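You operate a simulated robot arm through the tools that you are given. There is no shell and no other tool. Be economical: measure what you need, move in short steps, check, and stop when the job is done.

Carry out the task below with a simulated two-armed robot. There is one attempt and no reset: what you move stays moved.

JOB
Hold the small blue tray on the top of the long steel table steady with one hand and put the brass weight with the smallest size on its label from the top of the hold table in it with the other.

Only the result counts: the job must be done as asked and must still hold three seconds after the hand-in. Knocking over, shifting, dropping, spilling or breaking anything else fails it.

ROBOT AND FRAMES
Two 7-joint arms with two-finger parallel grippers on one trunk, on a base that drives. Base frame: it is fixed to the floor where the robot stands at the start and does not move with it; the origin is under the middle of the robot, x ahead of it, y to its left, z up. Units: mm, degrees, N and s.
The left shoulder is at the start at [20, 170, 1178], the right one opposite. With the tool pointing down near the work surface each hand reaches from about 100 to 660 mm from the robot's upright axis, wherever it stands, measured 20 degrees to its own side. Places, roughly: small blue tray [-2250, -750, 750]. Payload 3.8 kg a hand.
The TCP of each hand is the grasp point between the finger pads, 30 mm short of the fingertips. In the tool frame z runs along the fingers and y along their closing line. Largest opening 110 mm; finger width 20, thickness 10; the body of the gripper, 48 by 112 mm, starts 55 mm behind the TCP.
Orientation is told as [roll, pitch, yaw] about the base's x, y, z axes, in that order, counted from this pose: with the fingers straight down and closing along the base's y, the tool's x points along the base's -x, its y along +y and its z along -z.

CONTROLS
- The arms move only by the tool arm_command. It takes "left_targets", "right_targets" or both (then of equal length, played together; a hand with none holds still); each is a list of rows, each an object of numbers (a shift or turn left out is 0, a gripper value left out holds the last): "dx", "dy", "dz": the shift along the tool's x, y, z in units of 200 mm (1.0 is 200 mm); "ax", "ay", "az": the turn, a rotation vector about the tool's x, y, z in units of 60 degrees (1.0 is 60 degrees); "grip": the closure, from 0 (fully open) to 1 (shut). In form: [{"dx": .., "dy": .., "dz": .., "ax": .., "ay": .., "az": .., "grip": ..}, ...]. A call has 1 to 12 rows; each row is the pose to reach, as a shift and turn from the pose commanded when the call began, along the tool's axes at that moment. A call with a number of a shift or a turn outside -1 to 1 is refused whole. A row lasts 0.2 s, in which the tool goes at most 50 mm and 8.6 degrees; a call with a longer step from one row to the next is refused whole, and so is a gripper value outside its range. A pose out of reach is approached as far as the arm can. The call stops where the force on the tool passes 40 N (or 10 N more than at its start, if that is more) or the arm is blocked; 0.2 s more then pass. The fingers move at their own pace (about 72 mm/s each) and stop on an object; they squeeze with about 40 N. The grip force told is the motor's: it shows also when the fingers shut on nothing. Time passes only in rows, and 0.2 s behind the last, so rows that repeat a pose let the fingers close. The reply holds the time, the measured pose of the TCP, the force on the tool along the base axes, the opening and the grip force, in the units named above and with some noise, with the torque about the TCP (base axes, N m) and any sound that the robot's microphone picked up, and new pictures: "pictures" is both (left out), scene, wrist or none (wrist: the cameras of the hands that moved).
- Cameras (640 x 400 px; columns grow to the right, rows downward): "scene" is now at [107.5, -22, 1330.7]; the picture's right is [-0.23, -0.97, 0.00], its down [-0.56, 0.13, -0.82] and it looks along [0.80, -0.19, -0.57] (base axes); focal length 260 px, centre (320, 200). "left" rides on the left gripper at [72, -17, -103] in its tool frame; the picture's right is [0.23, 0.97, 0.00], its down [-0.76, 0.18, -0.62] and it looks along [-0.61, 0.14, 0.78] (tool axes); focal length 222 px, centre (320, 200). "right" rides on the right gripper at [72, 17, -103] in its tool frame; the picture's right is [-0.23, 0.97, 0.00], its down [-0.76, -0.18, -0.62] and it looks along [-0.61, -0.14, 0.78] (tool axes); focal length 222 px, centre (320, 200). There is no depth. A picture from a camera that has moved, and an enlarged one, comes with that camera's place and axes in the base frame and with its lens.
- slide_trunk(by): slides the trunk up (or, below 0, down) by that many mm; the arms and the scene camera ride with it, the base frame stays. It gives what a move gives, with no picture.
- drive_base(legs): drives the robot by 1 to 6 legs, each [ahead, turn to the left] in mm and degrees, along the robot's own axes; the way and the turn of a leg run together, so that a leg with both is an arc; at most 1500 mm and 180 degrees a leg. The arms and the cameras ride along, it lands a little off, and it stops where it bumps. It gives what a move gives, and a new picture of the scene camera.
- aim_head(pan, tilt): turns the head with the scene camera to pan (to the left, within 80 degrees either way) and tilt (down, from -29 to 69), counted from straight ahead of the robot. It gives what a move gives, and a new picture of the scene camera.
- inspect(camera, box): a new picture of the part [left, top, right, bottom] of that camera's present view, enlarged. No time passes.
- close_job(): hands the job in; it is judged then, once.

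Work in short steps. Places have to be worked out from the pictures, the camera data and where the tool is seen: move nearer, look again, correct. Check each grasp and each placing, and mend what went wrong. You have 120 turns and 260 pictures in all, those below and enlarged ones among them. Open the grippers and draw the arms clear of the work before you hand the job in, unless the task says otherwise; then end with one line.

The tools are called by a JSON object that holds its "op" and its "data". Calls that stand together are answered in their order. arm_command: Moves the arms, as the interface text tells. Its arguments: {"type":"object","properties":{"left_targets":{"type":"array","items":{"type":"object","properties":{"dx":{"type":"number"},"dy":{"type":"number"},"dz":{"type":"number"},"ax":{"type":"number"},"ay":{"type":"number"},"az":{"type":"number"},"grip":{"type":"number"}}}},"right_targets":{"type":"array","items":{"type":"object","properties":{"dx":{"type":"number"},"dy":{"type":"number"},"dz":{"type":"number"},"ax":{"type":"number"},"ay":{"type":"number"},"az":{"type":"number"},"grip":{"type":"number"}}}},"pictures":{"type":"string","enum":["both","scene","wrist","none"]}},"required":[]} The other tools are called the same way: slide_trunk (by) slides the trunk up or down; drive_base (legs) drives the base; aim_head (pan, tilt) turns the head that bears the scene camera; inspect (camera, box) takes an enlarged picture of a part of a camera's view; close_job () hands the job in.

At the start:

```text
t: 0.0
left_eef_pos: [458.4, 166.0, 1106.1]
left_ee_rot: [-0.1, 0.1, 0.0]
left_ft_force: [0.3, -0.2, 0.1]
left_torque: [0.02, -0.02, -0.04]
left_gripper_width: 109.7
left_finger_force: 0.1
right_eef_pos: [466.6, -284.0, 1104.4]
right_ee_rot: [0.0, 0.0, 0.0]
right_ft_force: [0.4, -0.1, 0.0]
right_torque: [0.02, -0.03, -0.02]
right_gripper_width: 110.0
right_finger_force: 0.1
trunk travel left (down, up): [-275.0, 295.0]
robot x, y, heading: [-0.6, 1.0, -0.1]
head pan, tilt: [-13.6, 34.9]
```

scene: 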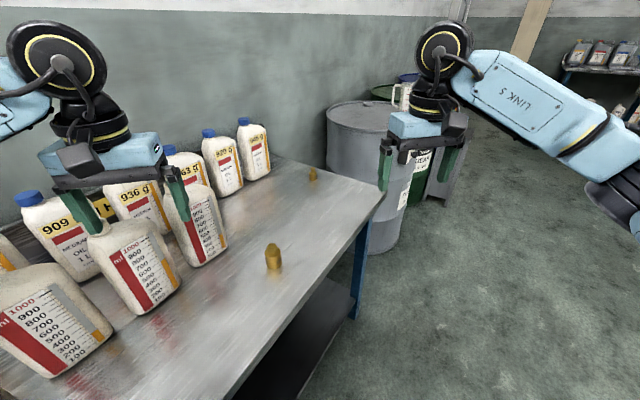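
right: 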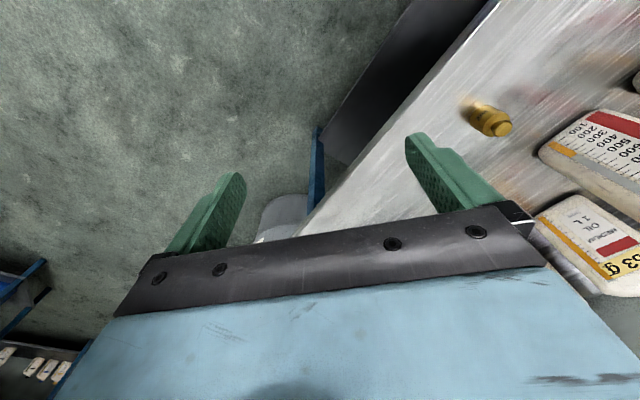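
left: 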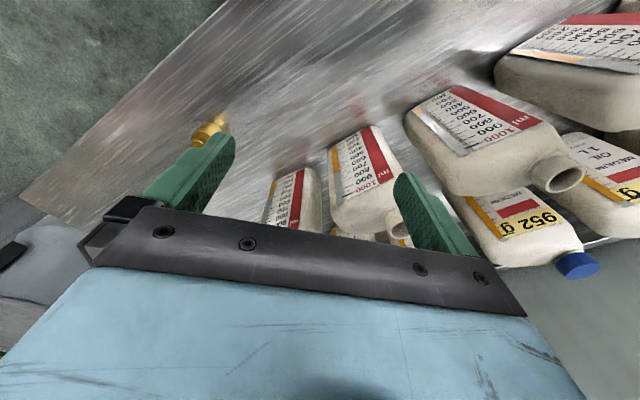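

The table ahead carries bottles, brass pieces and a sign starting with "H". I enlarge these to read them.

{"op": "inspect", "data": {"camera": "scene", "box": [220, 150, 380, 290]}}

{"op": "aim_head", "data": {"pan": 30, "tilt": 30}}

```text
2.86 times, centred on (300, 220) of scene
camera zoom: at [107.5, -22.0, 1330.7], right [-0.23, -0.97, 0.0], down [-0.56, 0.13, -0.82], along [0.8, -0.19, -0.57], focal length 744 px, centre (377, 143)
```

zoom: 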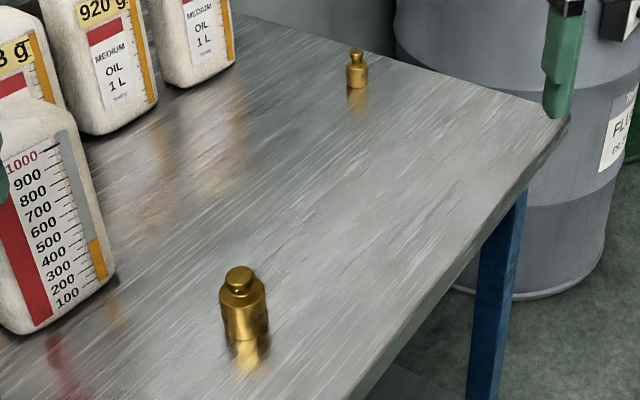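

```text
t: 1.1
left_eef_pos: [457.8, 165.1, 1105.1]
left_ee_rot: [0.0, 0.0, 0.0]
left_ft_force: [1.1, -0.2, 0.5]
left_torque: [0.03, 0.0, -0.02]
left_gripper_width: 110.3
left_finger_force: 0.0
right_eef_pos: [465.6, -284.5, 1103.9]
right_ee_rot: [0.0, 0.0, 0.0]
right_ft_force: [-0.2, 0.0, 0.2]
right_torque: [0.03, 0.0, -0.02]
right_gripper_width: 110.3
right_finger_force: 0.1
trunk travel left (down, up): [-275.0, 295.0]
robot x, y, heading: [-2.4, 1.8, 0.1]
head pan, tilt: [30.0, 30.0]
camera scene: at [100.2, 43.9, 1338.3], right [0.5, -0.87, 0.0], down [-0.43, -0.25, -0.87], along [0.75, 0.43, -0.5], focal length 260 px, centre (320, 200)
```

scene: 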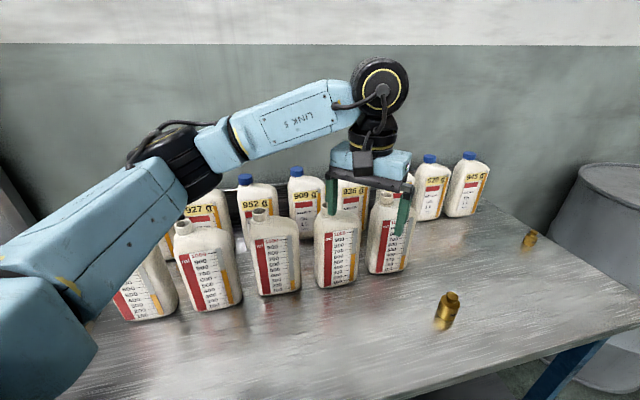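

{"op": "inspect", "data": {"camera": "scene", "box": [420, 270, 480, 340]}}

{"op": "inspect", "data": {"camera": "scene", "box": [500, 210, 560, 260]}}

{"op": "inspect", "data": {"camera": "right", "box": [450, 80, 540, 150]}}

{"op": "aim_head", "data": {"pan": 75, "tilt": 20}}

{"op": "aim_head", "data": {"pan": -75, "tilt": 20}}

```text
5.71 times, centred on (450, 305) of scene
camera zoom: at [100.2, 43.9, 1338.3], right [0.5, -0.87, 0.0], down [-0.43, -0.25, -0.87], along [0.75, 0.43, -0.5], focal length 1488 px, centre (-423, -400)
```

zoom: 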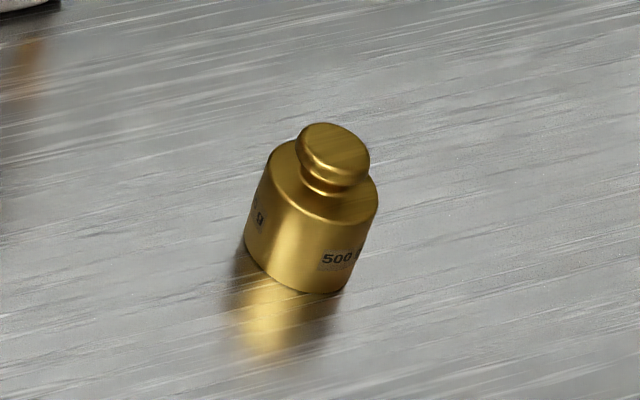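

```text
8.00 times, centred on (530, 235) of scene
camera zoom: at [100.2, 43.9, 1338.3], right [0.5, -0.87, 0.0], down [-0.43, -0.25, -0.87], along [0.75, 0.43, -0.5], focal length 2083 px, centre (-1360, -80)
```

zoom: 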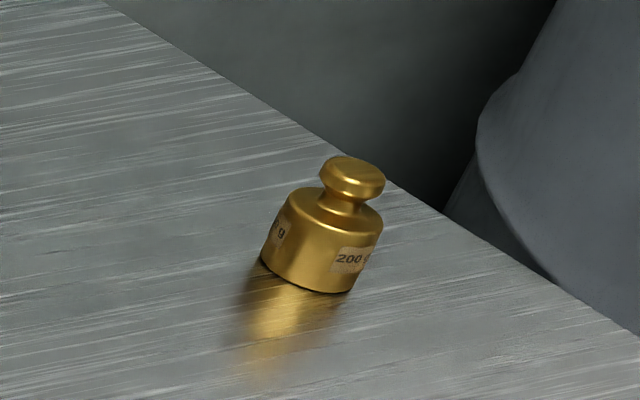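

```text
5.71 times, centred on (495, 115) of right
camera zoom: at [395.0, -267.7, 1206.1], right [0.23, 0.97, 0.0], down [0.76, -0.18, 0.62], along [0.61, -0.14, -0.78], focal length 1269 px, centre (-680, 686)
```

zoom: 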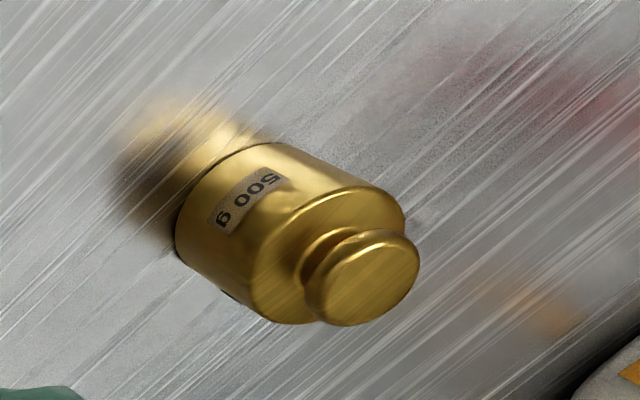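

```text
t: 2.2
left_eef_pos: [458.9, 164.9, 1105.9]
left_ee_rot: [-0.1, -0.1, 0.0]
left_ft_force: [-0.8, 0.3, 0.3]
left_torque: [-0.02, 0.02, -0.01]
left_gripper_width: 109.9
left_finger_force: 0.0
right_eef_pos: [465.4, -284.5, 1103.9]
right_ee_rot: [0.0, 0.0, 0.0]
right_ft_force: [-0.2, 0.5, 0.4]
right_torque: [-0.03, 0.03, -0.02]
right_gripper_width: 110.0
right_finger_force: 0.1
trunk travel left (down, up): [-275.0, 295.0]
robot x, y, heading: [-3.1, 0.9, 0.1]
head pan, tilt: [75.0, 20.0]
camera scene: at [46.0, 88.6, 1354.3], right [0.97, -0.26, 0.0], down [-0.09, -0.33, -0.94], along [0.24, 0.91, -0.34], focal length 260 px, centre (320, 200)
```

scene: 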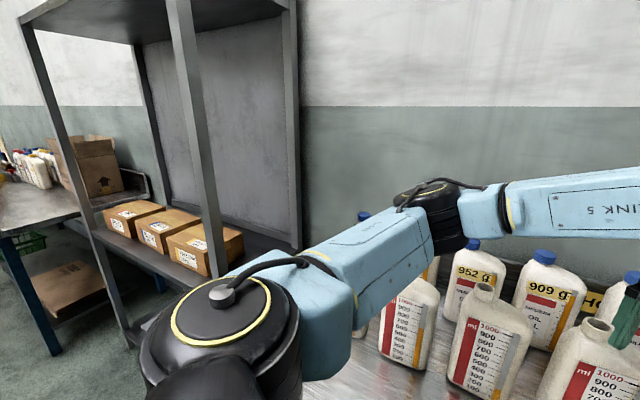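

```text
t: 4.6
left_eef_pos: [458.0, 164.5, 1105.0]
left_ee_rot: [0.0, -0.1, 0.0]
left_ft_force: [0.3, 0.1, 0.0]
left_torque: [-0.01, -0.01, -0.04]
left_gripper_width: 109.9
left_finger_force: 0.0
right_eef_pos: [466.7, -284.3, 1102.6]
right_ee_rot: [0.0, 0.0, 0.0]
right_ft_force: [-0.1, 0.3, 0.4]
right_torque: [0.02, 0.0, -0.02]
right_gripper_width: 109.8
right_finger_force: 0.0
trunk travel left (down, up): [-275.0, 295.0]
robot x, y, heading: [-2.6, 0.3, -0.1]
head pan, tilt: [-75.0, 20.0]
camera scene: at [45.9, -91.2, 1354.3], right [-0.97, -0.26, 0.0], down [-0.09, 0.33, -0.94], along [0.24, -0.91, -0.34], focal length 260 px, centre (320, 200)
```

scene: 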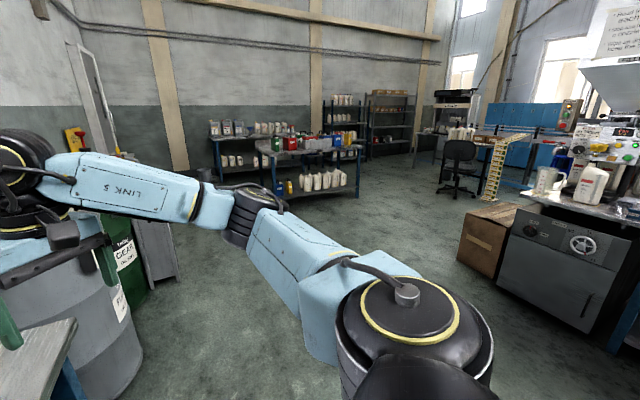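

The two weights read 500 g and 200 g. I raise the trunk to see over the bottles, check the sign and look for other weights.

{"op": "slide_trunk", "data": {"by": 290}}

{"op": "aim_head", "data": {"pan": 25, "tilt": 45}}

{"op": "aim_head", "data": {"pan": 55, "tilt": 40}}

```text
t: 7.5
left_eef_pos: [458.0, 165.4, 1394.7]
left_ee_rot: [0.0, 0.0, 0.0]
left_ft_force: [-0.1, 0.2, 0.4]
left_torque: [0.03, 0.01, -0.01]
left_gripper_width: 110.3
left_finger_force: 0.0
right_eef_pos: [467.2, -283.9, 1393.4]
right_ee_rot: [0.0, 0.0, 0.0]
right_ft_force: [-0.4, 0.1, 0.2]
right_torque: [0.01, 0.0, 0.03]
right_gripper_width: 110.1
right_finger_force: 0.0
trunk travel left (down, up): [-565.0, 5.0]
robot x, y, heading: [-0.3, -5.9, 0.2]
head pan, tilt: [-75.0, 20.0]
```

```text
t: 9.3
left_eef_pos: [457.8, 165.5, 1394.6]
left_ee_rot: [0.1, 0.0, 0.0]
left_ft_force: [0.1, -0.4, 0.5]
left_torque: [0.0, 0.01, 0.0]
left_gripper_width: 109.9
left_finger_force: 0.1
right_eef_pos: [467.4, -284.3, 1393.6]
right_ee_rot: [0.1, -0.1, 0.1]
right_ft_force: [-0.2, -0.4, 0.2]
right_torque: [-0.01, 0.03, -0.03]
right_gripper_width: 110.2
right_finger_force: 0.1
trunk travel left (down, up): [-565.0, 5.0]
robot x, y, heading: [2.0, -2.3, 0.1]
head pan, tilt: [25.0, 45.0]
camera scene: at [95.5, 33.0, 1605.7], right [0.42, -0.91, 0.0], down [-0.64, -0.3, -0.71], along [0.64, 0.3, -0.71], focal length 260 px, centre (320, 200)
```

scene: 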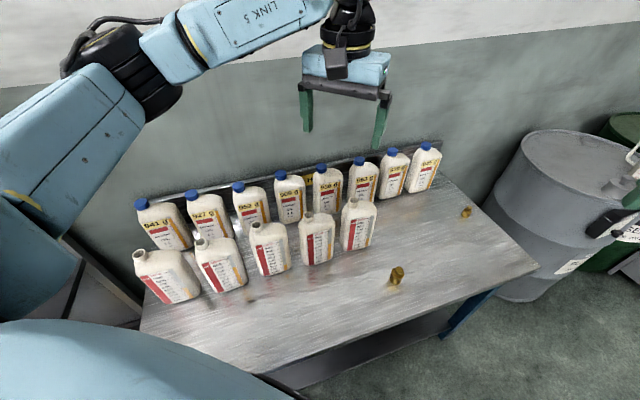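

```text
t: 10.2
left_eef_pos: [457.4, 165.5, 1395.2]
left_ee_rot: [0.0, 0.0, 0.0]
left_ft_force: [-0.4, -0.7, -0.2]
left_torque: [0.01, 0.03, -0.03]
left_gripper_width: 110.1
left_finger_force: 0.2
right_eef_pos: [466.9, -284.1, 1393.7]
right_ee_rot: [-0.1, 0.0, 0.0]
right_ft_force: [-0.1, 0.1, 0.0]
right_torque: [-0.02, 0.0, -0.04]
right_gripper_width: 110.1
right_finger_force: 0.1
trunk travel left (down, up): [-565.0, 5.0]
robot x, y, heading: [2.3, -2.1, -0.2]
head pan, tilt: [55.0, 40.0]
camera scene: at [70.6, 68.3, 1612.9], right [0.82, -0.57, 0.0], down [-0.37, -0.53, -0.77], along [0.44, 0.63, -0.64], focal length 260 px, centre (320, 200)
```

scene: 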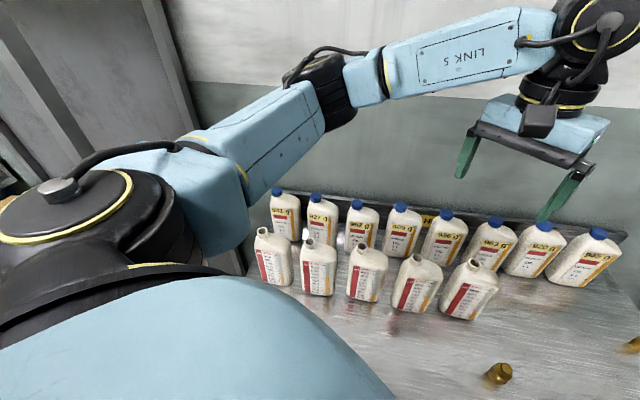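

{"op": "inspect", "data": {"camera": "scene", "box": [250, 180, 490, 330]}}

{"op": "inspect", "data": {"camera": "scene", "box": [400, 190, 560, 290]}}

{"op": "inspect", "data": {"camera": "left", "box": [0, 0, 640, 400]}}

```text
2.67 times, centred on (370, 255) of scene
camera zoom: at [70.6, 68.3, 1612.9], right [0.82, -0.57, 0.0], down [-0.37, -0.53, -0.77], along [0.44, 0.63, -0.64], focal length 694 px, centre (187, 53)
```

zoom: 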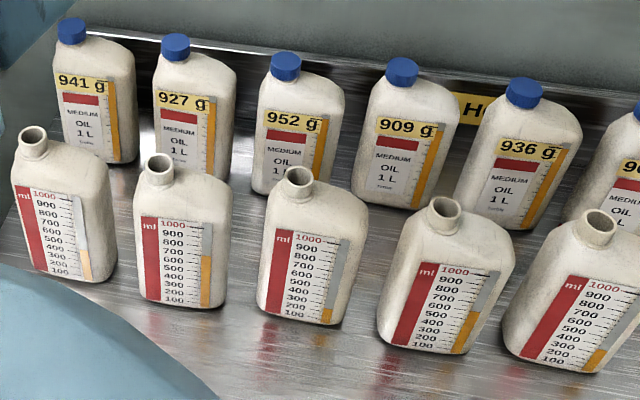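

```text
4.00 times, centred on (480, 240) of scene
camera zoom: at [70.6, 68.3, 1612.9], right [0.82, -0.57, 0.0], down [-0.37, -0.53, -0.77], along [0.44, 0.63, -0.64], focal length 1042 px, centre (-320, 40)
```

zoom: 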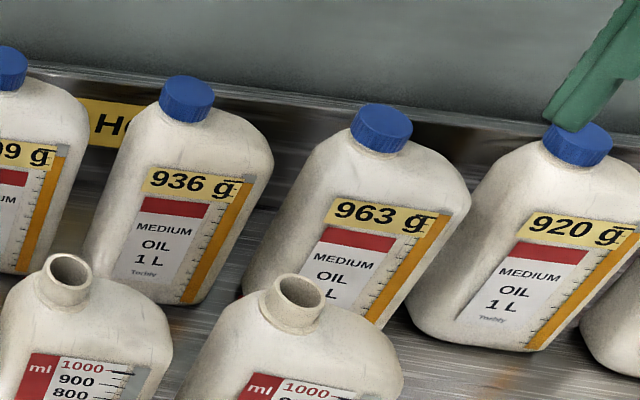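

```text
1.00 times, centred on (320, 200) of left (not enlarged: the box is as wide or as high as the picture)
camera zoom: at [385.6, 147.8, 1498.1], right [-0.23, 0.97, 0.0], down [0.76, 0.18, 0.62], along [0.61, 0.14, -0.78], focal length 222 px, centre (320, 200)
```

zoom: 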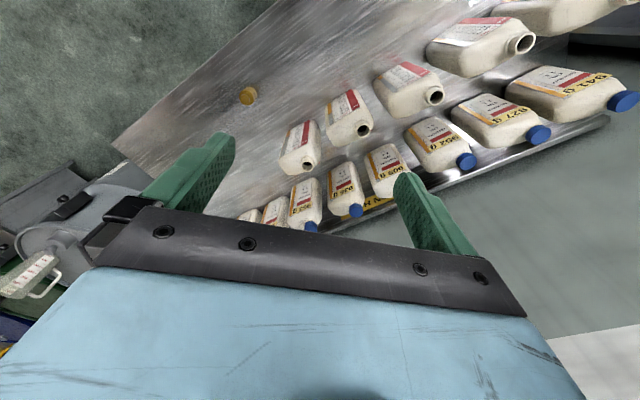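

{"op": "inspect", "data": {"camera": "left", "box": [230, 60, 470, 230]}}

{"op": "inspect", "data": {"camera": "left", "box": [400, 0, 640, 170]}}

{"op": "aim_head", "data": {"pan": -5, "tilt": 35}}

```text
2.35 times, centred on (350, 145) of left
camera zoom: at [385.6, 147.8, 1498.1], right [-0.23, 0.97, 0.0], down [0.76, 0.18, 0.62], along [0.61, 0.14, -0.78], focal length 523 px, centre (249, 329)
```

zoom: 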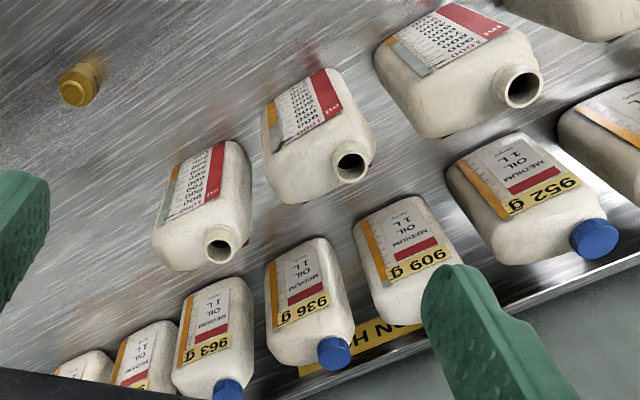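

```text
2.35 times, centred on (520, 85) of left
camera zoom: at [385.6, 147.8, 1498.1], right [-0.23, 0.97, 0.0], down [0.76, 0.18, 0.62], along [0.61, 0.14, -0.78], focal length 523 px, centre (-151, 471)
```

zoom: 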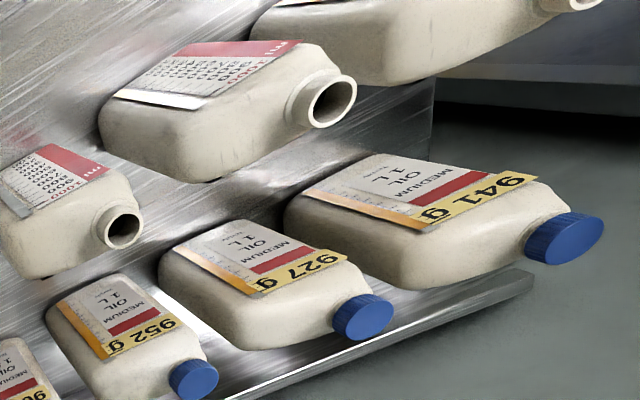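

```text
t: 11.5
left_eef_pos: [457.8, 164.9, 1394.5]
left_ee_rot: [0.1, 0.1, -0.1]
left_ft_force: [0.4, -0.9, 0.0]
left_torque: [0.0, 0.01, 0.0]
left_gripper_width: 110.0
left_finger_force: 0.0
right_eef_pos: [466.2, -283.5, 1393.4]
right_ee_rot: [0.0, 0.0, 0.0]
right_ft_force: [0.5, 0.2, 0.0]
right_torque: [-0.01, 0.01, -0.01]
right_gripper_width: 110.0
right_finger_force: 0.1
trunk travel left (down, up): [-565.0, 5.0]
robot x, y, heading: [-0.3, -0.3, 0.1]
head pan, tilt: [-5.0, 35.0]
camera scene: at [109.5, -8.9, 1620.5], right [-0.09, -1.0, 0.0], down [-0.57, 0.05, -0.82], along [0.82, -0.07, -0.57], focal length 260 px, centre (320, 200)
```

scene: 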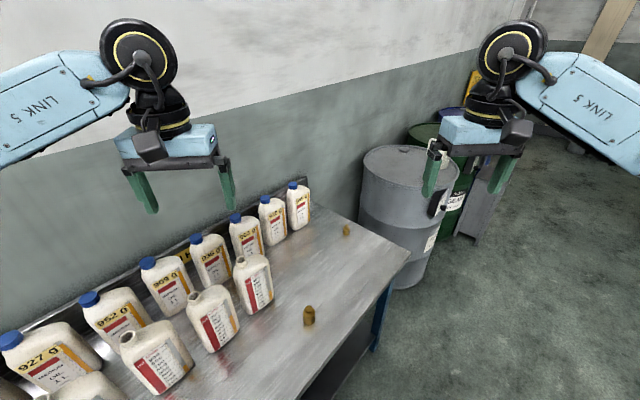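

Sign reads "HO…", so this is the hold table, and only two weights stand on it. The target is 200 g, at about [993, -205, 802] on a table turned 45°. I drive along the front edge to a spot facing it.

{"op": "drive_base", "data": {"legs": [[0, -48], [725, 0]]}}

{"op": "drive_base", "data": {"legs": [[0, 93]]}}

```text
t: 17.6
left_eef_pos: [907.4, -756.5, 1395.7]
left_ee_rot: [0.0, 0.0, -47.6]
left_ft_force: [-0.2, 0.4, 0.2]
left_torque: [-0.03, 0.02, 0.01]
left_gripper_width: 109.8
left_finger_force: 0.1
right_eef_pos: [582.4, -1066.5, 1393.2]
right_ee_rot: [0.0, -0.1, -47.6]
right_ft_force: [-0.2, 0.6, -1.3]
right_torque: [-0.03, 0.01, 0.02]
right_gripper_width: 110.0
right_finger_force: 0.1
trunk travel left (down, up): [-565.0, 5.0]
robot x, y, heading: [476.0, -531.6, -47.5]
head pan, tilt: [-5.0, 35.0]
camera scene: at [545.4, -617.0, 1620.5], right [-0.79, -0.61, 0.0], down [-0.35, 0.46, -0.82], along [0.5, -0.65, -0.57], focal length 260 px, centre (320, 200)
```

scene: 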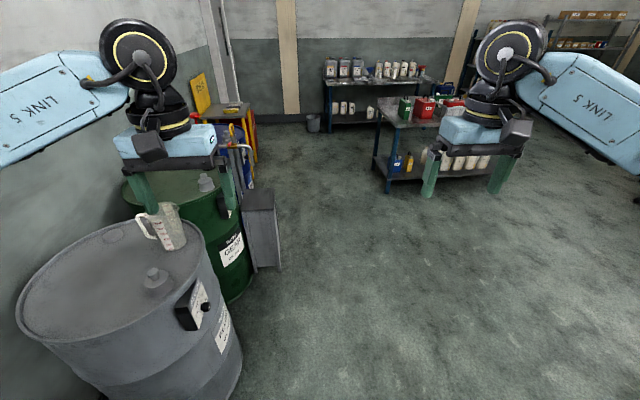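

```text
t: 22.0
left_eef_pos: [664.2, -80.2, 1395.1]
left_ee_rot: [0.0, 0.0, 47.7]
left_ft_force: [0.9, -0.7, 0.3]
left_torque: [0.01, 0.0, -0.04]
left_gripper_width: 109.8
left_finger_force: 0.0
right_eef_pos: [1001.4, -375.6, 1394.1]
right_ee_rot: [0.0, 0.0, 47.8]
right_ft_force: [-0.6, 0.8, 0.4]
right_torque: [0.03, 0.0, 0.03]
right_gripper_width: 110.0
right_finger_force: 0.0
trunk travel left (down, up): [-565.0, 5.0]
robot x, y, heading: [478.6, -532.3, 47.7]
head pan, tilt: [-5.0, 35.0]
camera scene: at [556.6, -456.2, 1620.5], right [0.68, -0.73, 0.0], down [-0.42, -0.39, -0.82], along [0.6, 0.56, -0.57], focal length 260 px, centre (320, 200)
```

scene: 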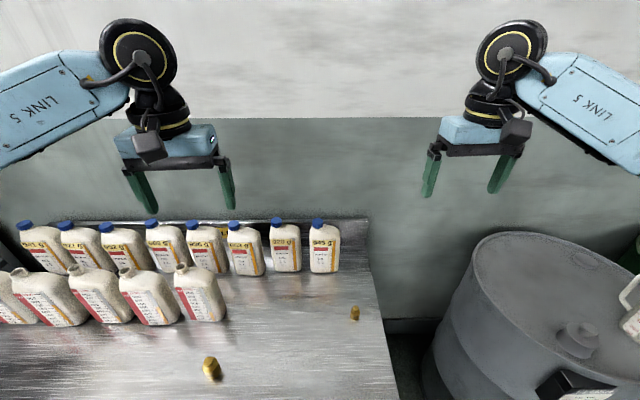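

The weight is confirmed at about [990, -206, 802] from this view. I bring the right hand above it and lower the trunk by 200.

{"op": "arm_command", "data": {"right_targets": [{"dx": -0.15, "dy": 0.15}, {"dx": -0.3, "dy": 0.3}, {"dx": -0.45, "dy": 0.45}, {"dx": -0.595, "dy": 0.61}, {"dx": -0.595, "dy": 0.61}], "pictures": "none"}}

{"op": "slide_trunk", "data": {"by": -200}}

{"op": "inspect", "data": {"camera": "right", "box": [0, 0, 640, 400]}}

{"op": "inspect", "data": {"camera": "scene", "box": [0, 0, 640, 400]}}

```text
t: 23.2
left_eef_pos: [664.1, -81.9, 1394.8]
left_ee_rot: [0.1, 0.0, 47.7]
left_ft_force: [0.7, 0.1, 0.6]
left_torque: [0.03, 0.01, -0.01]
left_gripper_width: 109.8
left_finger_force: 0.0
right_eef_pos: [996.0, -205.9, 1393.9]
right_ee_rot: [0.1, 0.0, 47.8]
right_ft_force: [-0.4, -1.1, -0.1]
right_torque: [0.03, 0.01, 0.0]
right_gripper_width: 110.4
right_finger_force: 0.1
trunk travel left (down, up): [-565.0, 5.0]
robot x, y, heading: [477.1, -530.8, 47.9]
head pan, tilt: [-5.0, 35.0]
```

```text
t: 25.4
left_eef_pos: [663.0, -79.1, 1194.3]
left_ee_rot: [0.0, -0.1, 47.8]
left_ft_force: [0.2, -0.3, -0.3]
left_torque: [-0.02, -0.01, 0.01]
left_gripper_width: 109.9
left_finger_force: 0.0
right_eef_pos: [995.1, -206.2, 1193.3]
right_ee_rot: [0.0, 0.0, 47.8]
right_ft_force: [0.2, -0.2, 0.9]
right_torque: [-0.02, 0.01, 0.0]
right_gripper_width: 110.0
right_finger_force: 0.1
trunk travel left (down, up): [-365.0, 205.0]
robot x, y, heading: [479.9, -534.6, 47.7]
head pan, tilt: [-5.0, 35.0]
```

```text
1.00 times, centred on (320, 200) of right (not enlarged: the box is as wide or as high as the picture)
camera zoom: at [933.6, -247.7, 1297.2], right [-0.57, 0.82, 0.0], down [0.64, 0.44, 0.62], along [0.51, 0.35, -0.78], focal length 222 px, centre (320, 200)
```

zoom: 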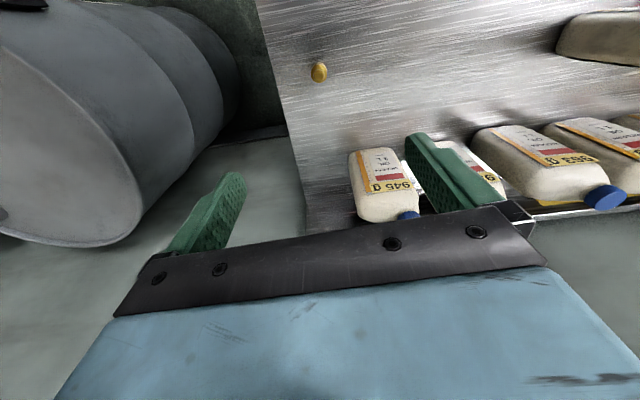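

```text
1.00 times, centred on (320, 200) of scene (not enlarged: the box is as wide or as high as the picture)
camera zoom: at [556.6, -456.4, 1420.6], right [0.68, -0.73, 0.0], down [-0.42, -0.39, -0.82], along [0.6, 0.56, -0.57], focal length 260 px, centre (320, 200)
```

zoom: 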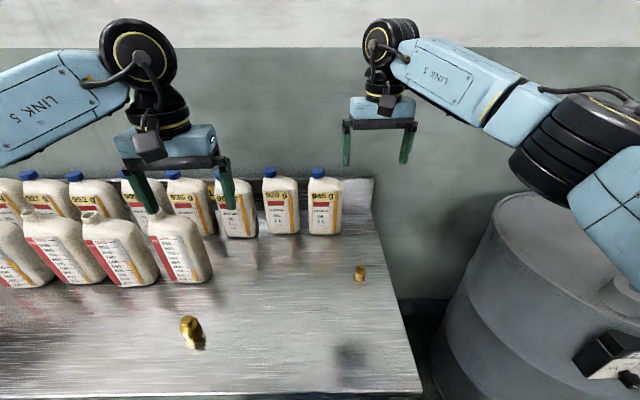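

{"op": "arm_command", "data": {"right_targets": [{"dz": 0.24}, {"dz": 0.48}, {"dz": 0.72}, {"dz": 0.95}, {"dz": 0.95}], "pictures": "none"}}

{"op": "arm_command", "data": {"right_targets": [{"dz": 0.2}, {"dz": 0.4}, {"dz": 0.5}, {"dz": 0.5}]}}

```text
t: 26.6
left_eef_pos: [662.2, -79.4, 1195.9]
left_ee_rot: [-0.1, 0.0, 47.6]
left_ft_force: [-0.6, -0.5, -0.4]
left_torque: [0.0, 0.01, -0.01]
left_gripper_width: 110.1
left_finger_force: 0.1
right_eef_pos: [994.1, -204.7, 1006.6]
right_ee_rot: [0.1, 0.0, 47.8]
right_ft_force: [-0.8, 0.7, 0.3]
right_torque: [-0.01, -0.02, -0.02]
right_gripper_width: 110.0
right_finger_force: 0.0
trunk travel left (down, up): [-365.0, 205.0]
robot x, y, heading: [475.5, -533.9, 48.0]
head pan, tilt: [-5.0, 35.0]
```

```text
t: 27.6
left_eef_pos: [661.8, -80.8, 1195.6]
left_ee_rot: [0.1, 0.0, 47.6]
left_ft_force: [-0.2, 0.0, -0.1]
left_torque: [-0.03, 0.01, 0.01]
left_gripper_width: 110.2
left_finger_force: 0.0
right_eef_pos: [996.4, -203.9, 905.3]
right_ee_rot: [0.0, 0.0, 47.8]
right_ft_force: [-0.3, 0.2, -1.0]
right_torque: [-0.02, 0.02, -0.04]
right_gripper_width: 109.8
right_finger_force: 0.2
trunk travel left (down, up): [-365.0, 205.0]
robot x, y, heading: [477.5, -533.6, 48.1]
head pan, tilt: [-5.0, 35.0]
camera scene: at [556.6, -456.4, 1420.5], right [0.68, -0.73, 0.0], down [-0.42, -0.39, -0.82], along [0.6, 0.56, -0.57], focal length 260 px, centre (320, 200)
camera right: at [935.5, -247.9, 1008.4], right [-0.57, 0.82, 0.0], down [0.64, 0.44, 0.62], along [0.51, 0.35, -0.78], focal length 222 px, centre (320, 200)
```

scene: 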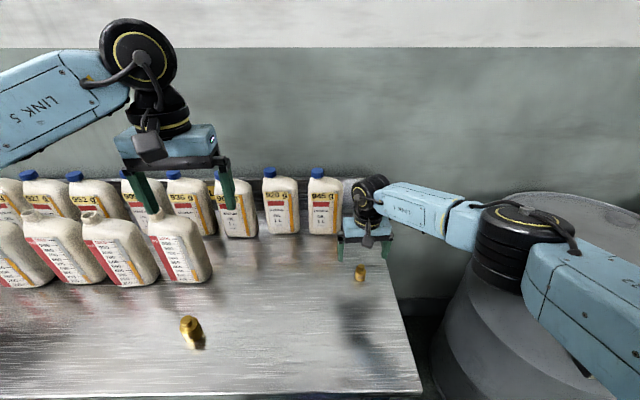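
right: 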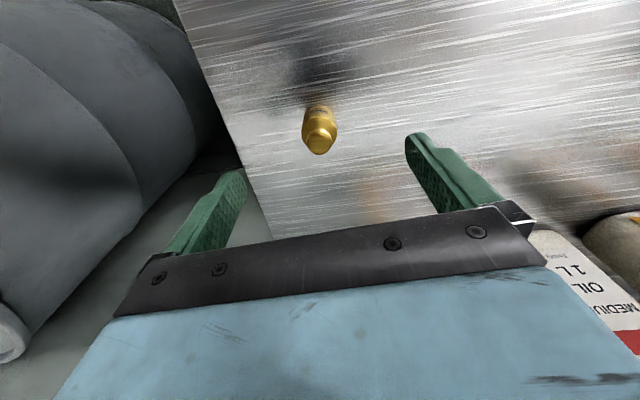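

Weight sits centred between the fingers. Before the last descent I look right to see whether the elbow clears the barrel and the jug on it.

{"op": "aim_head", "data": {"pan": -45, "tilt": 40}}

```text
t: 28.7
left_eef_pos: [662.2, -80.2, 1194.1]
left_ee_rot: [0.0, -0.1, 47.7]
left_ft_force: [1.4, 0.2, -0.6]
left_torque: [0.01, 0.01, -0.01]
left_gripper_width: 110.1
left_finger_force: 0.0
right_eef_pos: [996.7, -205.3, 906.9]
right_ee_rot: [0.1, 0.0, 47.9]
right_ft_force: [-0.1, -0.6, -0.1]
right_torque: [0.05, -0.04, 0.0]
right_gripper_width: 109.9
right_finger_force: 0.1
trunk travel left (down, up): [-365.0, 205.0]
robot x, y, heading: [473.0, -530.0, 47.7]
head pan, tilt: [-45.0, 40.0]
camera scene: at [576.9, -511.9, 1412.9], right [0.05, -1.0, 0.0], down [-0.64, -0.03, -0.77], along [0.77, 0.04, -0.64], focal length 260 px, centre (320, 200)
```

scene: 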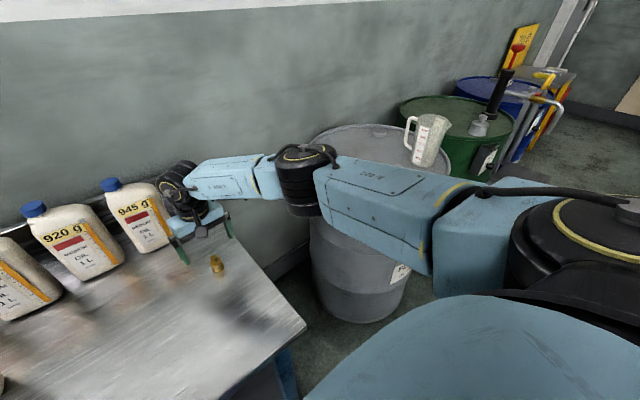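

{"op": "arm_command", "data": {"right_targets": [{"dz": 0.15}, {"dz": 0.28}, {"dz": 0.34}, {"dz": 0.34}], "pictures": "wrist"}}

```text
t: 29.7
left_eef_pos: [663.0, -80.5, 1194.7]
left_ee_rot: [-0.1, 0.0, 47.8]
left_ft_force: [-0.4, 0.0, -0.5]
left_torque: [-0.01, -0.01, 0.0]
left_gripper_width: 109.7
left_finger_force: 0.1
right_eef_pos: [995.1, -206.6, 840.4]
right_ee_rot: [0.1, 0.0, 47.7]
right_ft_force: [-0.2, 0.5, -0.3]
right_torque: [0.01, 0.01, -0.02]
right_gripper_width: 110.0
right_finger_force: 0.1
trunk travel left (down, up): [-365.0, 205.0]
robot x, y, heading: [474.7, -532.8, 47.9]
head pan, tilt: [-45.0, 40.0]
camera right: at [933.4, -248.8, 941.4], right [-0.57, 0.82, 0.0], down [0.64, 0.44, 0.62], along [0.51, 0.35, -0.78], focal length 222 px, centre (320, 200)
```

right: 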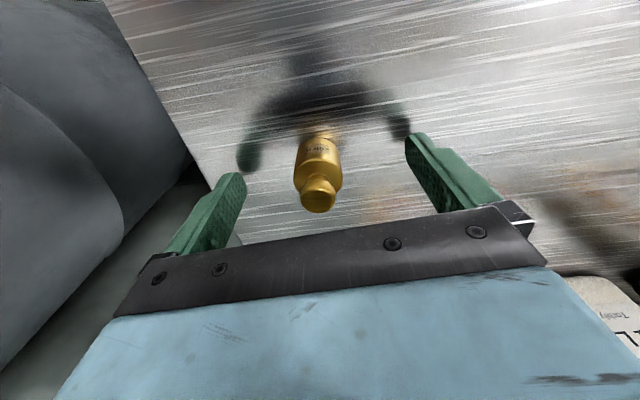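

{"op": "arm_command", "data": {"right_targets": [{"dz": 0.015, "dx": -0.01}, {"dz": 0.022, "dx": -0.015}, {"dz": 0.022, "dx": -0.015, "grip": 1}, {"dz": 0.022, "dx": -0.015, "grip": 1}, {"dz": 0.022, "dx": -0.015, "grip": 1}, {"dz": 0.022, "dx": -0.015, "grip": 1}, {"dz": 0.022, "dx": -0.015, "grip": 1}, {"dz": 0.022, "dx": -0.015, "grip": 1}], "pictures": "wrist"}}

```text
t: 31.5
left_eef_pos: [662.4, -80.3, 1193.8]
left_ee_rot: [0.0, 0.0, 47.8]
left_ft_force: [0.4, 0.2, 0.1]
left_torque: [0.02, -0.02, 0.0]
left_gripper_width: 109.9
left_finger_force: 0.1
right_eef_pos: [993.8, -206.3, 835.5]
right_ee_rot: [0.0, -0.1, 47.8]
right_ft_force: [-0.3, 0.3, 0.2]
right_torque: [-0.02, 0.01, 0.03]
right_gripper_width: 29.5
right_finger_force: 40.0
right hand out of reach, approached as far as the arm can: row 2, 3, 4, 5, 6, 7, 8
trunk travel left (down, up): [-365.0, 205.0]
robot x, y, heading: [475.2, -529.9, 47.9]
head pan, tilt: [-45.0, 40.0]
camera right: at [933.3, -248.9, 937.8], right [-0.57, 0.82, 0.0], down [0.64, 0.44, 0.62], along [0.51, 0.35, -0.78], focal length 222 px, centre (320, 200)
```

right: 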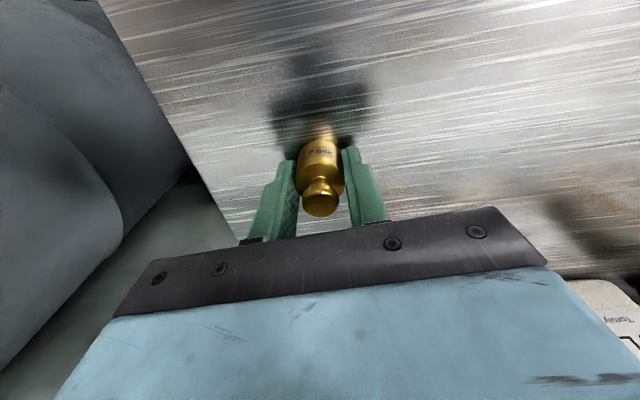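

Gripped at 29.5 mm width. I lift it straight up and look at it.

{"op": "arm_command", "data": {"right_targets": [{"dz": -0.1}, {"dz": -0.3}, {"dz": -0.5}, {"dz": -0.7}, {"dz": -0.9}, {"dz": -1.0}], "pictures": "wrist"}}

{"op": "inspect", "data": {"camera": "right", "box": [270, 130, 370, 230]}}

```text
t: 32.9
left_eef_pos: [662.9, -80.1, 1195.3]
left_ee_rot: [0.0, 0.0, 47.8]
left_ft_force: [-0.4, 0.5, 0.0]
left_torque: [-0.02, -0.01, 0.0]
left_gripper_width: 110.1
left_finger_force: 0.0
right_eef_pos: [997.0, -206.6, 1035.2]
right_ee_rot: [0.0, -0.1, 47.7]
right_ft_force: [0.5, 0.4, 0.2]
right_torque: [-0.02, -0.01, -0.02]
right_gripper_width: 0.1
right_finger_force: 37.8
trunk travel left (down, up): [-365.0, 205.0]
robot x, y, heading: [480.0, -533.3, 47.8]
head pan, tilt: [-45.0, 40.0]
camera right: at [935.5, -248.5, 1138.1], right [-0.57, 0.82, 0.0], down [0.64, 0.44, 0.62], along [0.51, 0.35, -0.78], focal length 222 px, centre (320, 200)
```

right: 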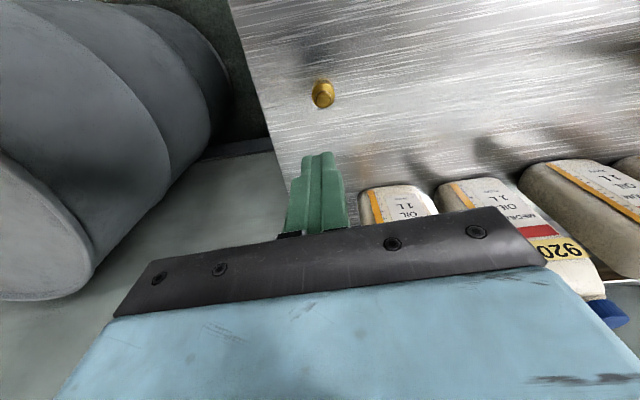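

```text
4.00 times, centred on (320, 180) of right
camera zoom: at [935.5, -248.5, 1138.1], right [-0.57, 0.82, 0.0], down [0.64, 0.44, 0.62], along [0.51, 0.35, -0.78], focal length 888 px, centre (320, 280)
```

zoom: 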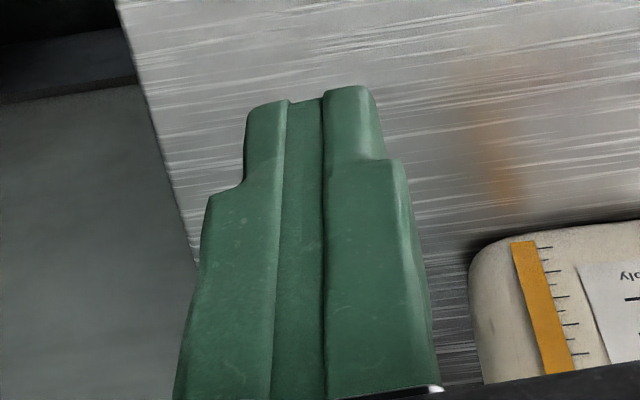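

The fingers slipped off. The weight still stands upright at about [993, -205]. The arm was at the edge of its reach, so I drive a little closer and retry with a slow lift.

{"op": "inspect", "data": {"camera": "scene", "box": [180, 230, 260, 290]}}

{"op": "drive_base", "data": {"legs": [[35, 0]]}}

{"op": "arm_command", "data": {"right_targets": [{"dx": 0.08, "grip": 0}, {"dx": 0.17, "grip": 0}, {"dx": 0.17, "dz": 0.24, "grip": 0}, {"dx": 0.17, "dz": 0.48, "grip": 0}, {"dx": 0.17, "dz": 0.6, "grip": 0}, {"dx": 0.17, "dz": 0.6, "grip": 0}], "pictures": "wrist"}}

```text
6.67 times, centred on (220, 260) of scene
camera zoom: at [576.8, -512.1, 1412.9], right [0.05, -1.0, 0.0], down [-0.64, -0.03, -0.77], along [0.77, 0.04, -0.64], focal length 1736 px, centre (987, -200)
```

zoom: 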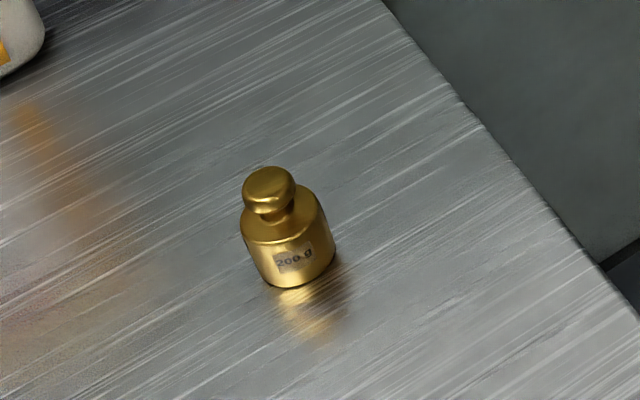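

```text
t: 33.7
left_eef_pos: [686.6, -54.4, 1194.0]
left_ee_rot: [0.0, 0.1, 47.9]
left_ft_force: [1.2, 0.5, 0.1]
left_torque: [-0.01, 0.02, 0.0]
left_gripper_width: 110.1
left_finger_force: 0.0
right_eef_pos: [1020.9, -179.7, 1034.5]
right_ee_rot: [-0.1, 0.1, 47.8]
right_ft_force: [0.3, -0.3, 0.4]
right_torque: [-0.04, 0.05, -0.02]
right_gripper_width: 0.1
right_finger_force: 38.4
trunk travel left (down, up): [-365.0, 205.0]
robot x, y, heading: [499.6, -502.3, 47.8]
head pan, tilt: [-45.0, 40.0]
camera scene: at [601.4, -485.0, 1412.8], right [0.05, -1.0, 0.0], down [-0.64, -0.03, -0.77], along [0.76, 0.04, -0.64], focal length 260 px, centre (320, 200)
```

scene: 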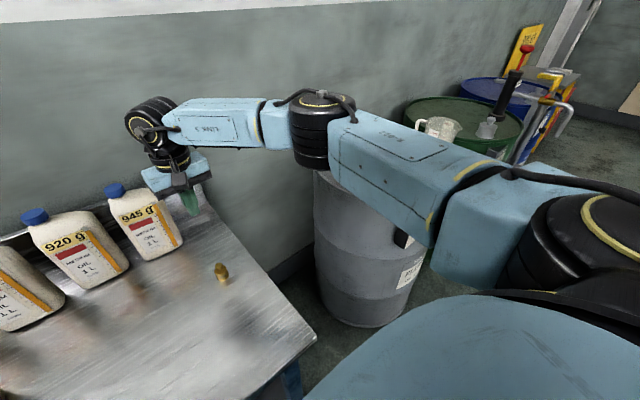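

```text
t: 35.1
left_eef_pos: [685.2, -54.7, 1195.2]
left_ee_rot: [0.0, 0.0, 47.9]
left_ft_force: [0.2, 0.4, 0.2]
left_torque: [-0.01, 0.03, 0.01]
left_gripper_width: 110.2
left_finger_force: 0.0
right_eef_pos: [996.1, -205.7, 913.3]
right_ee_rot: [0.1, 0.1, 47.8]
right_ft_force: [0.8, -0.9, 0.5]
right_torque: [-0.02, -0.01, 0.01]
right_gripper_width: 109.7
right_finger_force: 0.0
trunk travel left (down, up): [-365.0, 205.0]
robot x, y, heading: [501.9, -507.2, 47.9]
head pan, tilt: [-45.0, 40.0]
camera right: at [935.2, -247.5, 1016.1], right [-0.57, 0.82, 0.0], down [0.64, 0.44, 0.62], along [0.51, 0.35, -0.78], focal length 222 px, centre (320, 200)
```

right: 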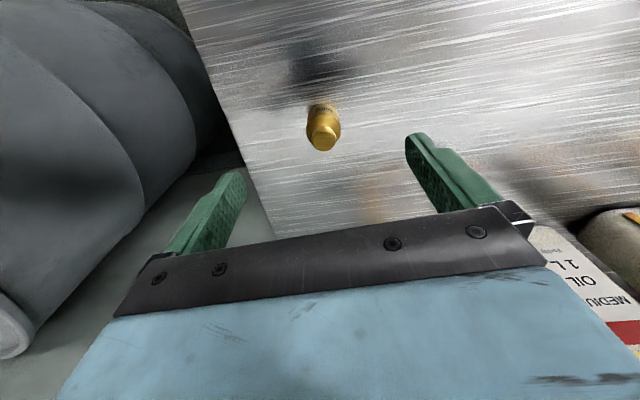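

{"op": "arm_command", "data": {"right_targets": [{"dz": 0.2}, {"dz": 0.35}, {"dz": 0.395}, {"dz": 0.395}, {"dz": 0.395, "grip": 1}, {"dz": 0.395, "grip": 1}, {"dz": 0.395, "grip": 1}, {"dz": 0.395, "grip": 1}, {"dz": 0.395, "grip": 1}], "pictures": "none"}}

{"op": "arm_command", "data": {"right_targets": [{"dz": -0.01}, {"dz": -0.02}, {"dz": -0.04}, {"dz": -0.06}, {"dz": -0.08}, {"dz": -0.1}, {"dz": -0.1}], "pictures": "wrist"}}

{"op": "inspect", "data": {"camera": "right", "box": [270, 100, 370, 230]}}

```text
t: 37.1
left_eef_pos: [684.9, -54.9, 1194.6]
left_ee_rot: [0.0, 0.0, 47.8]
left_ft_force: [0.5, -0.2, -0.4]
left_torque: [0.0, 0.0, 0.0]
left_gripper_width: 109.9
left_finger_force: 0.0
right_eef_pos: [995.8, -205.2, 836.6]
right_ee_rot: [0.1, 0.0, 47.9]
right_ft_force: [-0.2, 0.5, 0.2]
right_torque: [0.02, 0.04, 0.0]
right_gripper_width: 29.1
right_finger_force: 40.0
trunk travel left (down, up): [-365.0, 205.0]
robot x, y, heading: [499.7, -506.2, 47.9]
head pan, tilt: [-45.0, 40.0]
```

```text
t: 38.7
left_eef_pos: [685.6, -55.5, 1195.6]
left_ee_rot: [-0.1, -0.1, 47.8]
left_ft_force: [0.3, 0.0, -0.5]
left_torque: [0.0, 0.03, 0.01]
left_gripper_width: 110.1
left_finger_force: 0.0
right_eef_pos: [995.6, -203.0, 856.7]
right_ee_rot: [0.1, 0.0, 47.9]
right_ft_force: [-0.5, -0.3, -2.4]
right_torque: [0.04, 0.01, 0.0]
right_gripper_width: 29.3
right_finger_force: 39.7
trunk travel left (down, up): [-365.0, 205.0]
robot x, y, heading: [500.9, -500.8, 48.0]
head pan, tilt: [-45.0, 40.0]
camera right: at [935.9, -247.0, 959.5], right [-0.57, 0.82, 0.0], down [0.64, 0.44, 0.62], along [0.51, 0.35, -0.78], focal length 222 px, centre (320, 200)
```

right: 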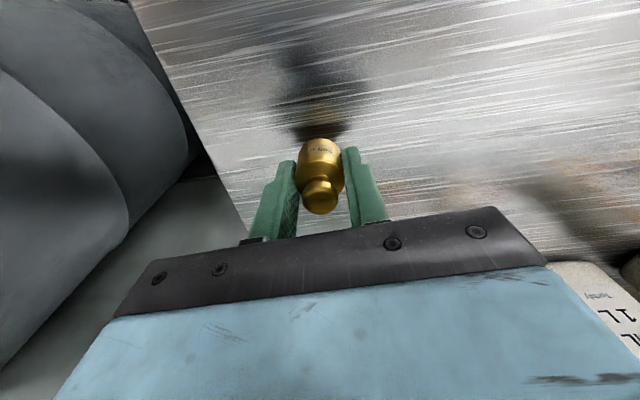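

```text
3.08 times, centred on (320, 165) of right
camera zoom: at [935.9, -247.0, 959.5], right [-0.57, 0.82, 0.0], down [0.64, 0.44, 0.62], along [0.51, 0.35, -0.78], focal length 684 px, centre (320, 308)
```

zoom: 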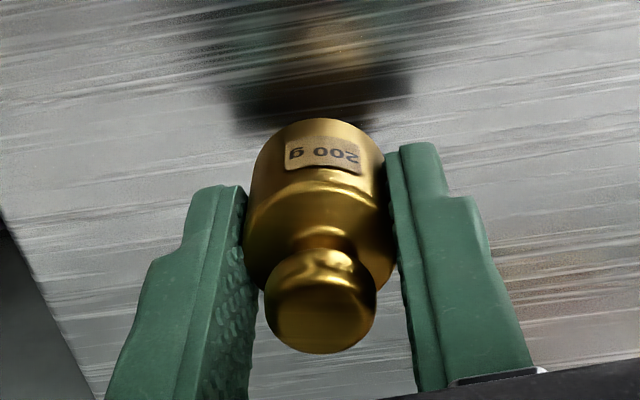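

It is lifted now, with 2.4 N of load and the width at 29.3 mm. I keep lifting gently and watch for slip.

{"op": "arm_command", "data": {"right_targets": [{"dz": -0.03}, {"dz": -0.08}, {"dz": -0.14}, {"dz": -0.2}, {"dz": -0.26}, {"dz": -0.32}, {"dz": -0.38}, {"dz": -0.44}, {"dz": -0.48}, {"dz": -0.5}], "pictures": "wrist"}}

```text
t: 40.9
left_eef_pos: [685.1, -55.0, 1194.8]
left_ee_rot: [0.0, 0.0, 47.9]
left_ft_force: [1.0, -0.2, -0.4]
left_torque: [-0.01, 0.01, 0.01]
left_gripper_width: 110.2
left_finger_force: 0.0
right_eef_pos: [996.6, -205.6, 955.9]
right_ee_rot: [0.0, 0.0, 47.8]
right_ft_force: [-0.3, 0.4, -1.6]
right_torque: [0.04, -0.01, -0.01]
right_gripper_width: 29.3
right_finger_force: 40.0
trunk travel left (down, up): [-365.0, 205.0]
robot x, y, heading: [500.3, -507.3, 48.0]
head pan, tilt: [-45.0, 40.0]
camera right: at [935.9, -247.6, 1058.4], right [-0.57, 0.82, 0.0], down [0.64, 0.45, 0.62], along [0.51, 0.35, -0.78], focal length 222 px, centre (320, 200)
```

right: 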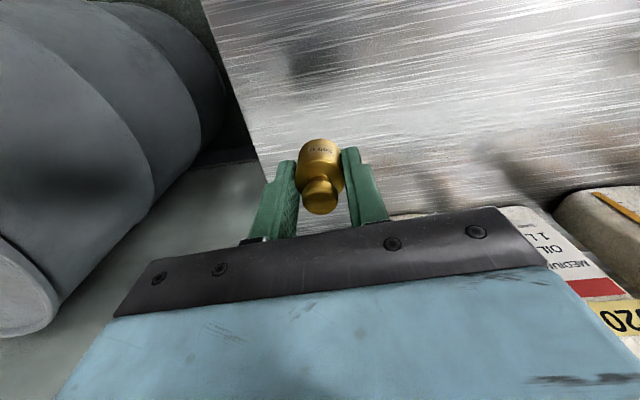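

Held firmly. I raise the trunk, back away from the table, and turn towards the tray.

{"op": "slide_trunk", "data": {"by": 200}}

{"op": "drive_base", "data": {"legs": [[-250, 0], [-250, 0]]}}

{"op": "aim_head", "data": {"pan": 0, "tilt": 25}}

{"op": "drive_base", "data": {"legs": [[0, -70], [0, -65]]}}

```text
t: 43.1
left_eef_pos: [686.2, -55.4, 1394.6]
left_ee_rot: [-0.1, 0.0, 47.8]
left_ft_force: [0.5, 0.1, 0.1]
left_torque: [0.02, -0.02, 0.01]
left_gripper_width: 109.7
left_finger_force: 0.1
right_eef_pos: [997.0, -205.1, 1154.4]
right_ee_rot: [0.0, 0.0, 47.7]
right_ft_force: [0.1, -0.5, -1.9]
right_torque: [0.02, -0.02, -0.04]
right_gripper_width: 29.2
right_finger_force: 40.2
trunk travel left (down, up): [-565.0, 5.0]
robot x, y, heading: [500.4, -502.7, 47.9]
head pan, tilt: [-45.0, 40.0]
```

```text
t: 46.3
left_eef_pos: [355.3, -421.2, 1395.2]
left_ee_rot: [0.0, 0.0, 47.2]
left_ft_force: [0.2, 1.1, 0.2]
left_torque: [0.01, -0.02, -0.04]
left_gripper_width: 110.0
left_finger_force: 0.0
right_eef_pos: [665.6, -574.7, 1155.9]
right_ee_rot: [0.1, 0.0, 47.3]
right_ft_force: [-0.2, -0.2, -1.7]
right_torque: [-0.01, 0.01, 0.02]
right_gripper_width: 29.3
right_finger_force: 39.8
trunk travel left (down, up): [-565.0, 5.0]
robot x, y, heading: [163.6, -872.0, 47.0]
head pan, tilt: [-45.0, 40.0]
camera scene: at [265.9, -852.2, 1612.8], right [0.04, -1.0, 0.0], down [-0.64, -0.03, -0.77], along [0.77, 0.03, -0.64], focal length 260 px, centre (320, 200)
```

scene: 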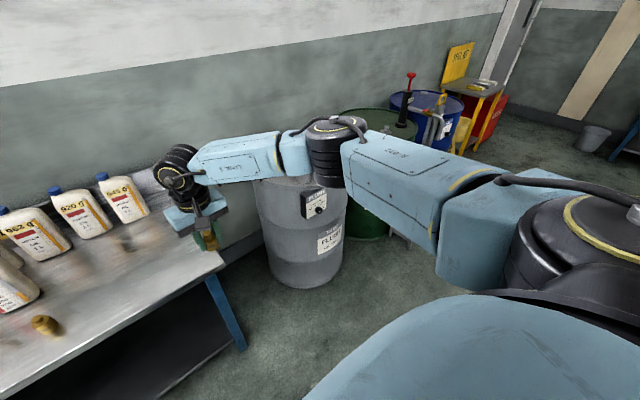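

```text
t: 47.5
left_eef_pos: [354.6, -421.9, 1395.6]
left_ee_rot: [0.0, 0.1, 47.1]
left_ft_force: [0.9, -0.2, -0.7]
left_torque: [0.01, 0.02, 0.0]
left_gripper_width: 109.8
left_finger_force: 0.1
right_eef_pos: [663.7, -575.1, 1155.9]
right_ee_rot: [0.0, 0.0, 47.2]
right_ft_force: [-1.1, -0.3, -2.0]
right_torque: [-0.01, 0.01, 0.0]
right_gripper_width: 29.4
right_finger_force: 39.5
trunk travel left (down, up): [-565.0, 5.0]
robot x, y, heading: [168.3, -871.1, 47.4]
head pan, tilt: [0.0, 25.0]
camera scene: at [243.0, -788.6, 1636.2], right [0.73, -0.68, 0.0], down [-0.29, -0.31, -0.91], along [0.62, 0.66, -0.42], focal length 260 px, centre (320, 200)
```

scene: 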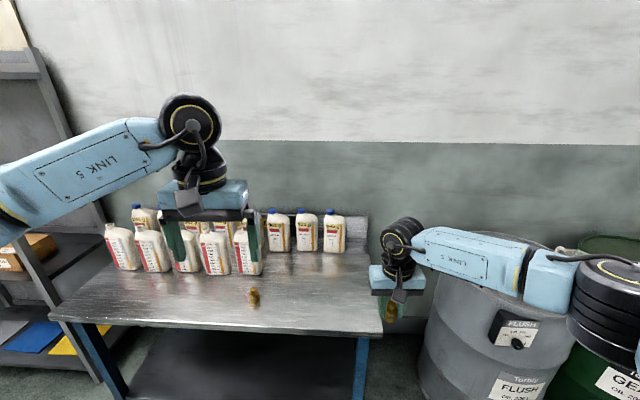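

```text
t: 53.9
left_eef_pos: [322.9, -1330.5, 1394.8]
left_ee_rot: [0.0, -0.1, -90.8]
left_ft_force: [-0.2, -0.5, -0.3]
left_torque: [-0.01, -0.01, 0.02]
left_gripper_width: 109.9
left_finger_force: 0.1
right_eef_pos: [-10.2, -1422.7, 1155.1]
right_ee_rot: [0.0, 0.0, -90.8]
right_ft_force: [-0.6, 0.3, -1.8]
right_torque: [-0.03, -0.03, 0.05]
right_gripper_width: 29.2
right_finger_force: 40.3
trunk travel left (down, up): [-565.0, 5.0]
robot x, y, heading: [164.5, -869.8, -90.7]
head pan, tilt: [0.0, 25.0]
camera scene: at [164.2, -984.8, 1636.2], right [-1.0, 0.01, 0.0], down [0.01, 0.42, -0.91], along [-0.01, -0.91, -0.42], focal length 260 px, centre (320, 200)
```

scene: 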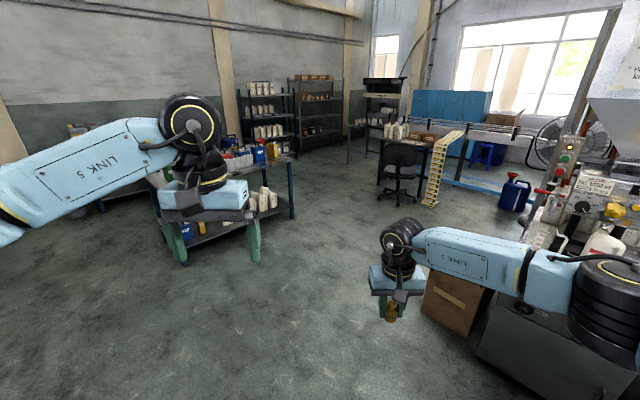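

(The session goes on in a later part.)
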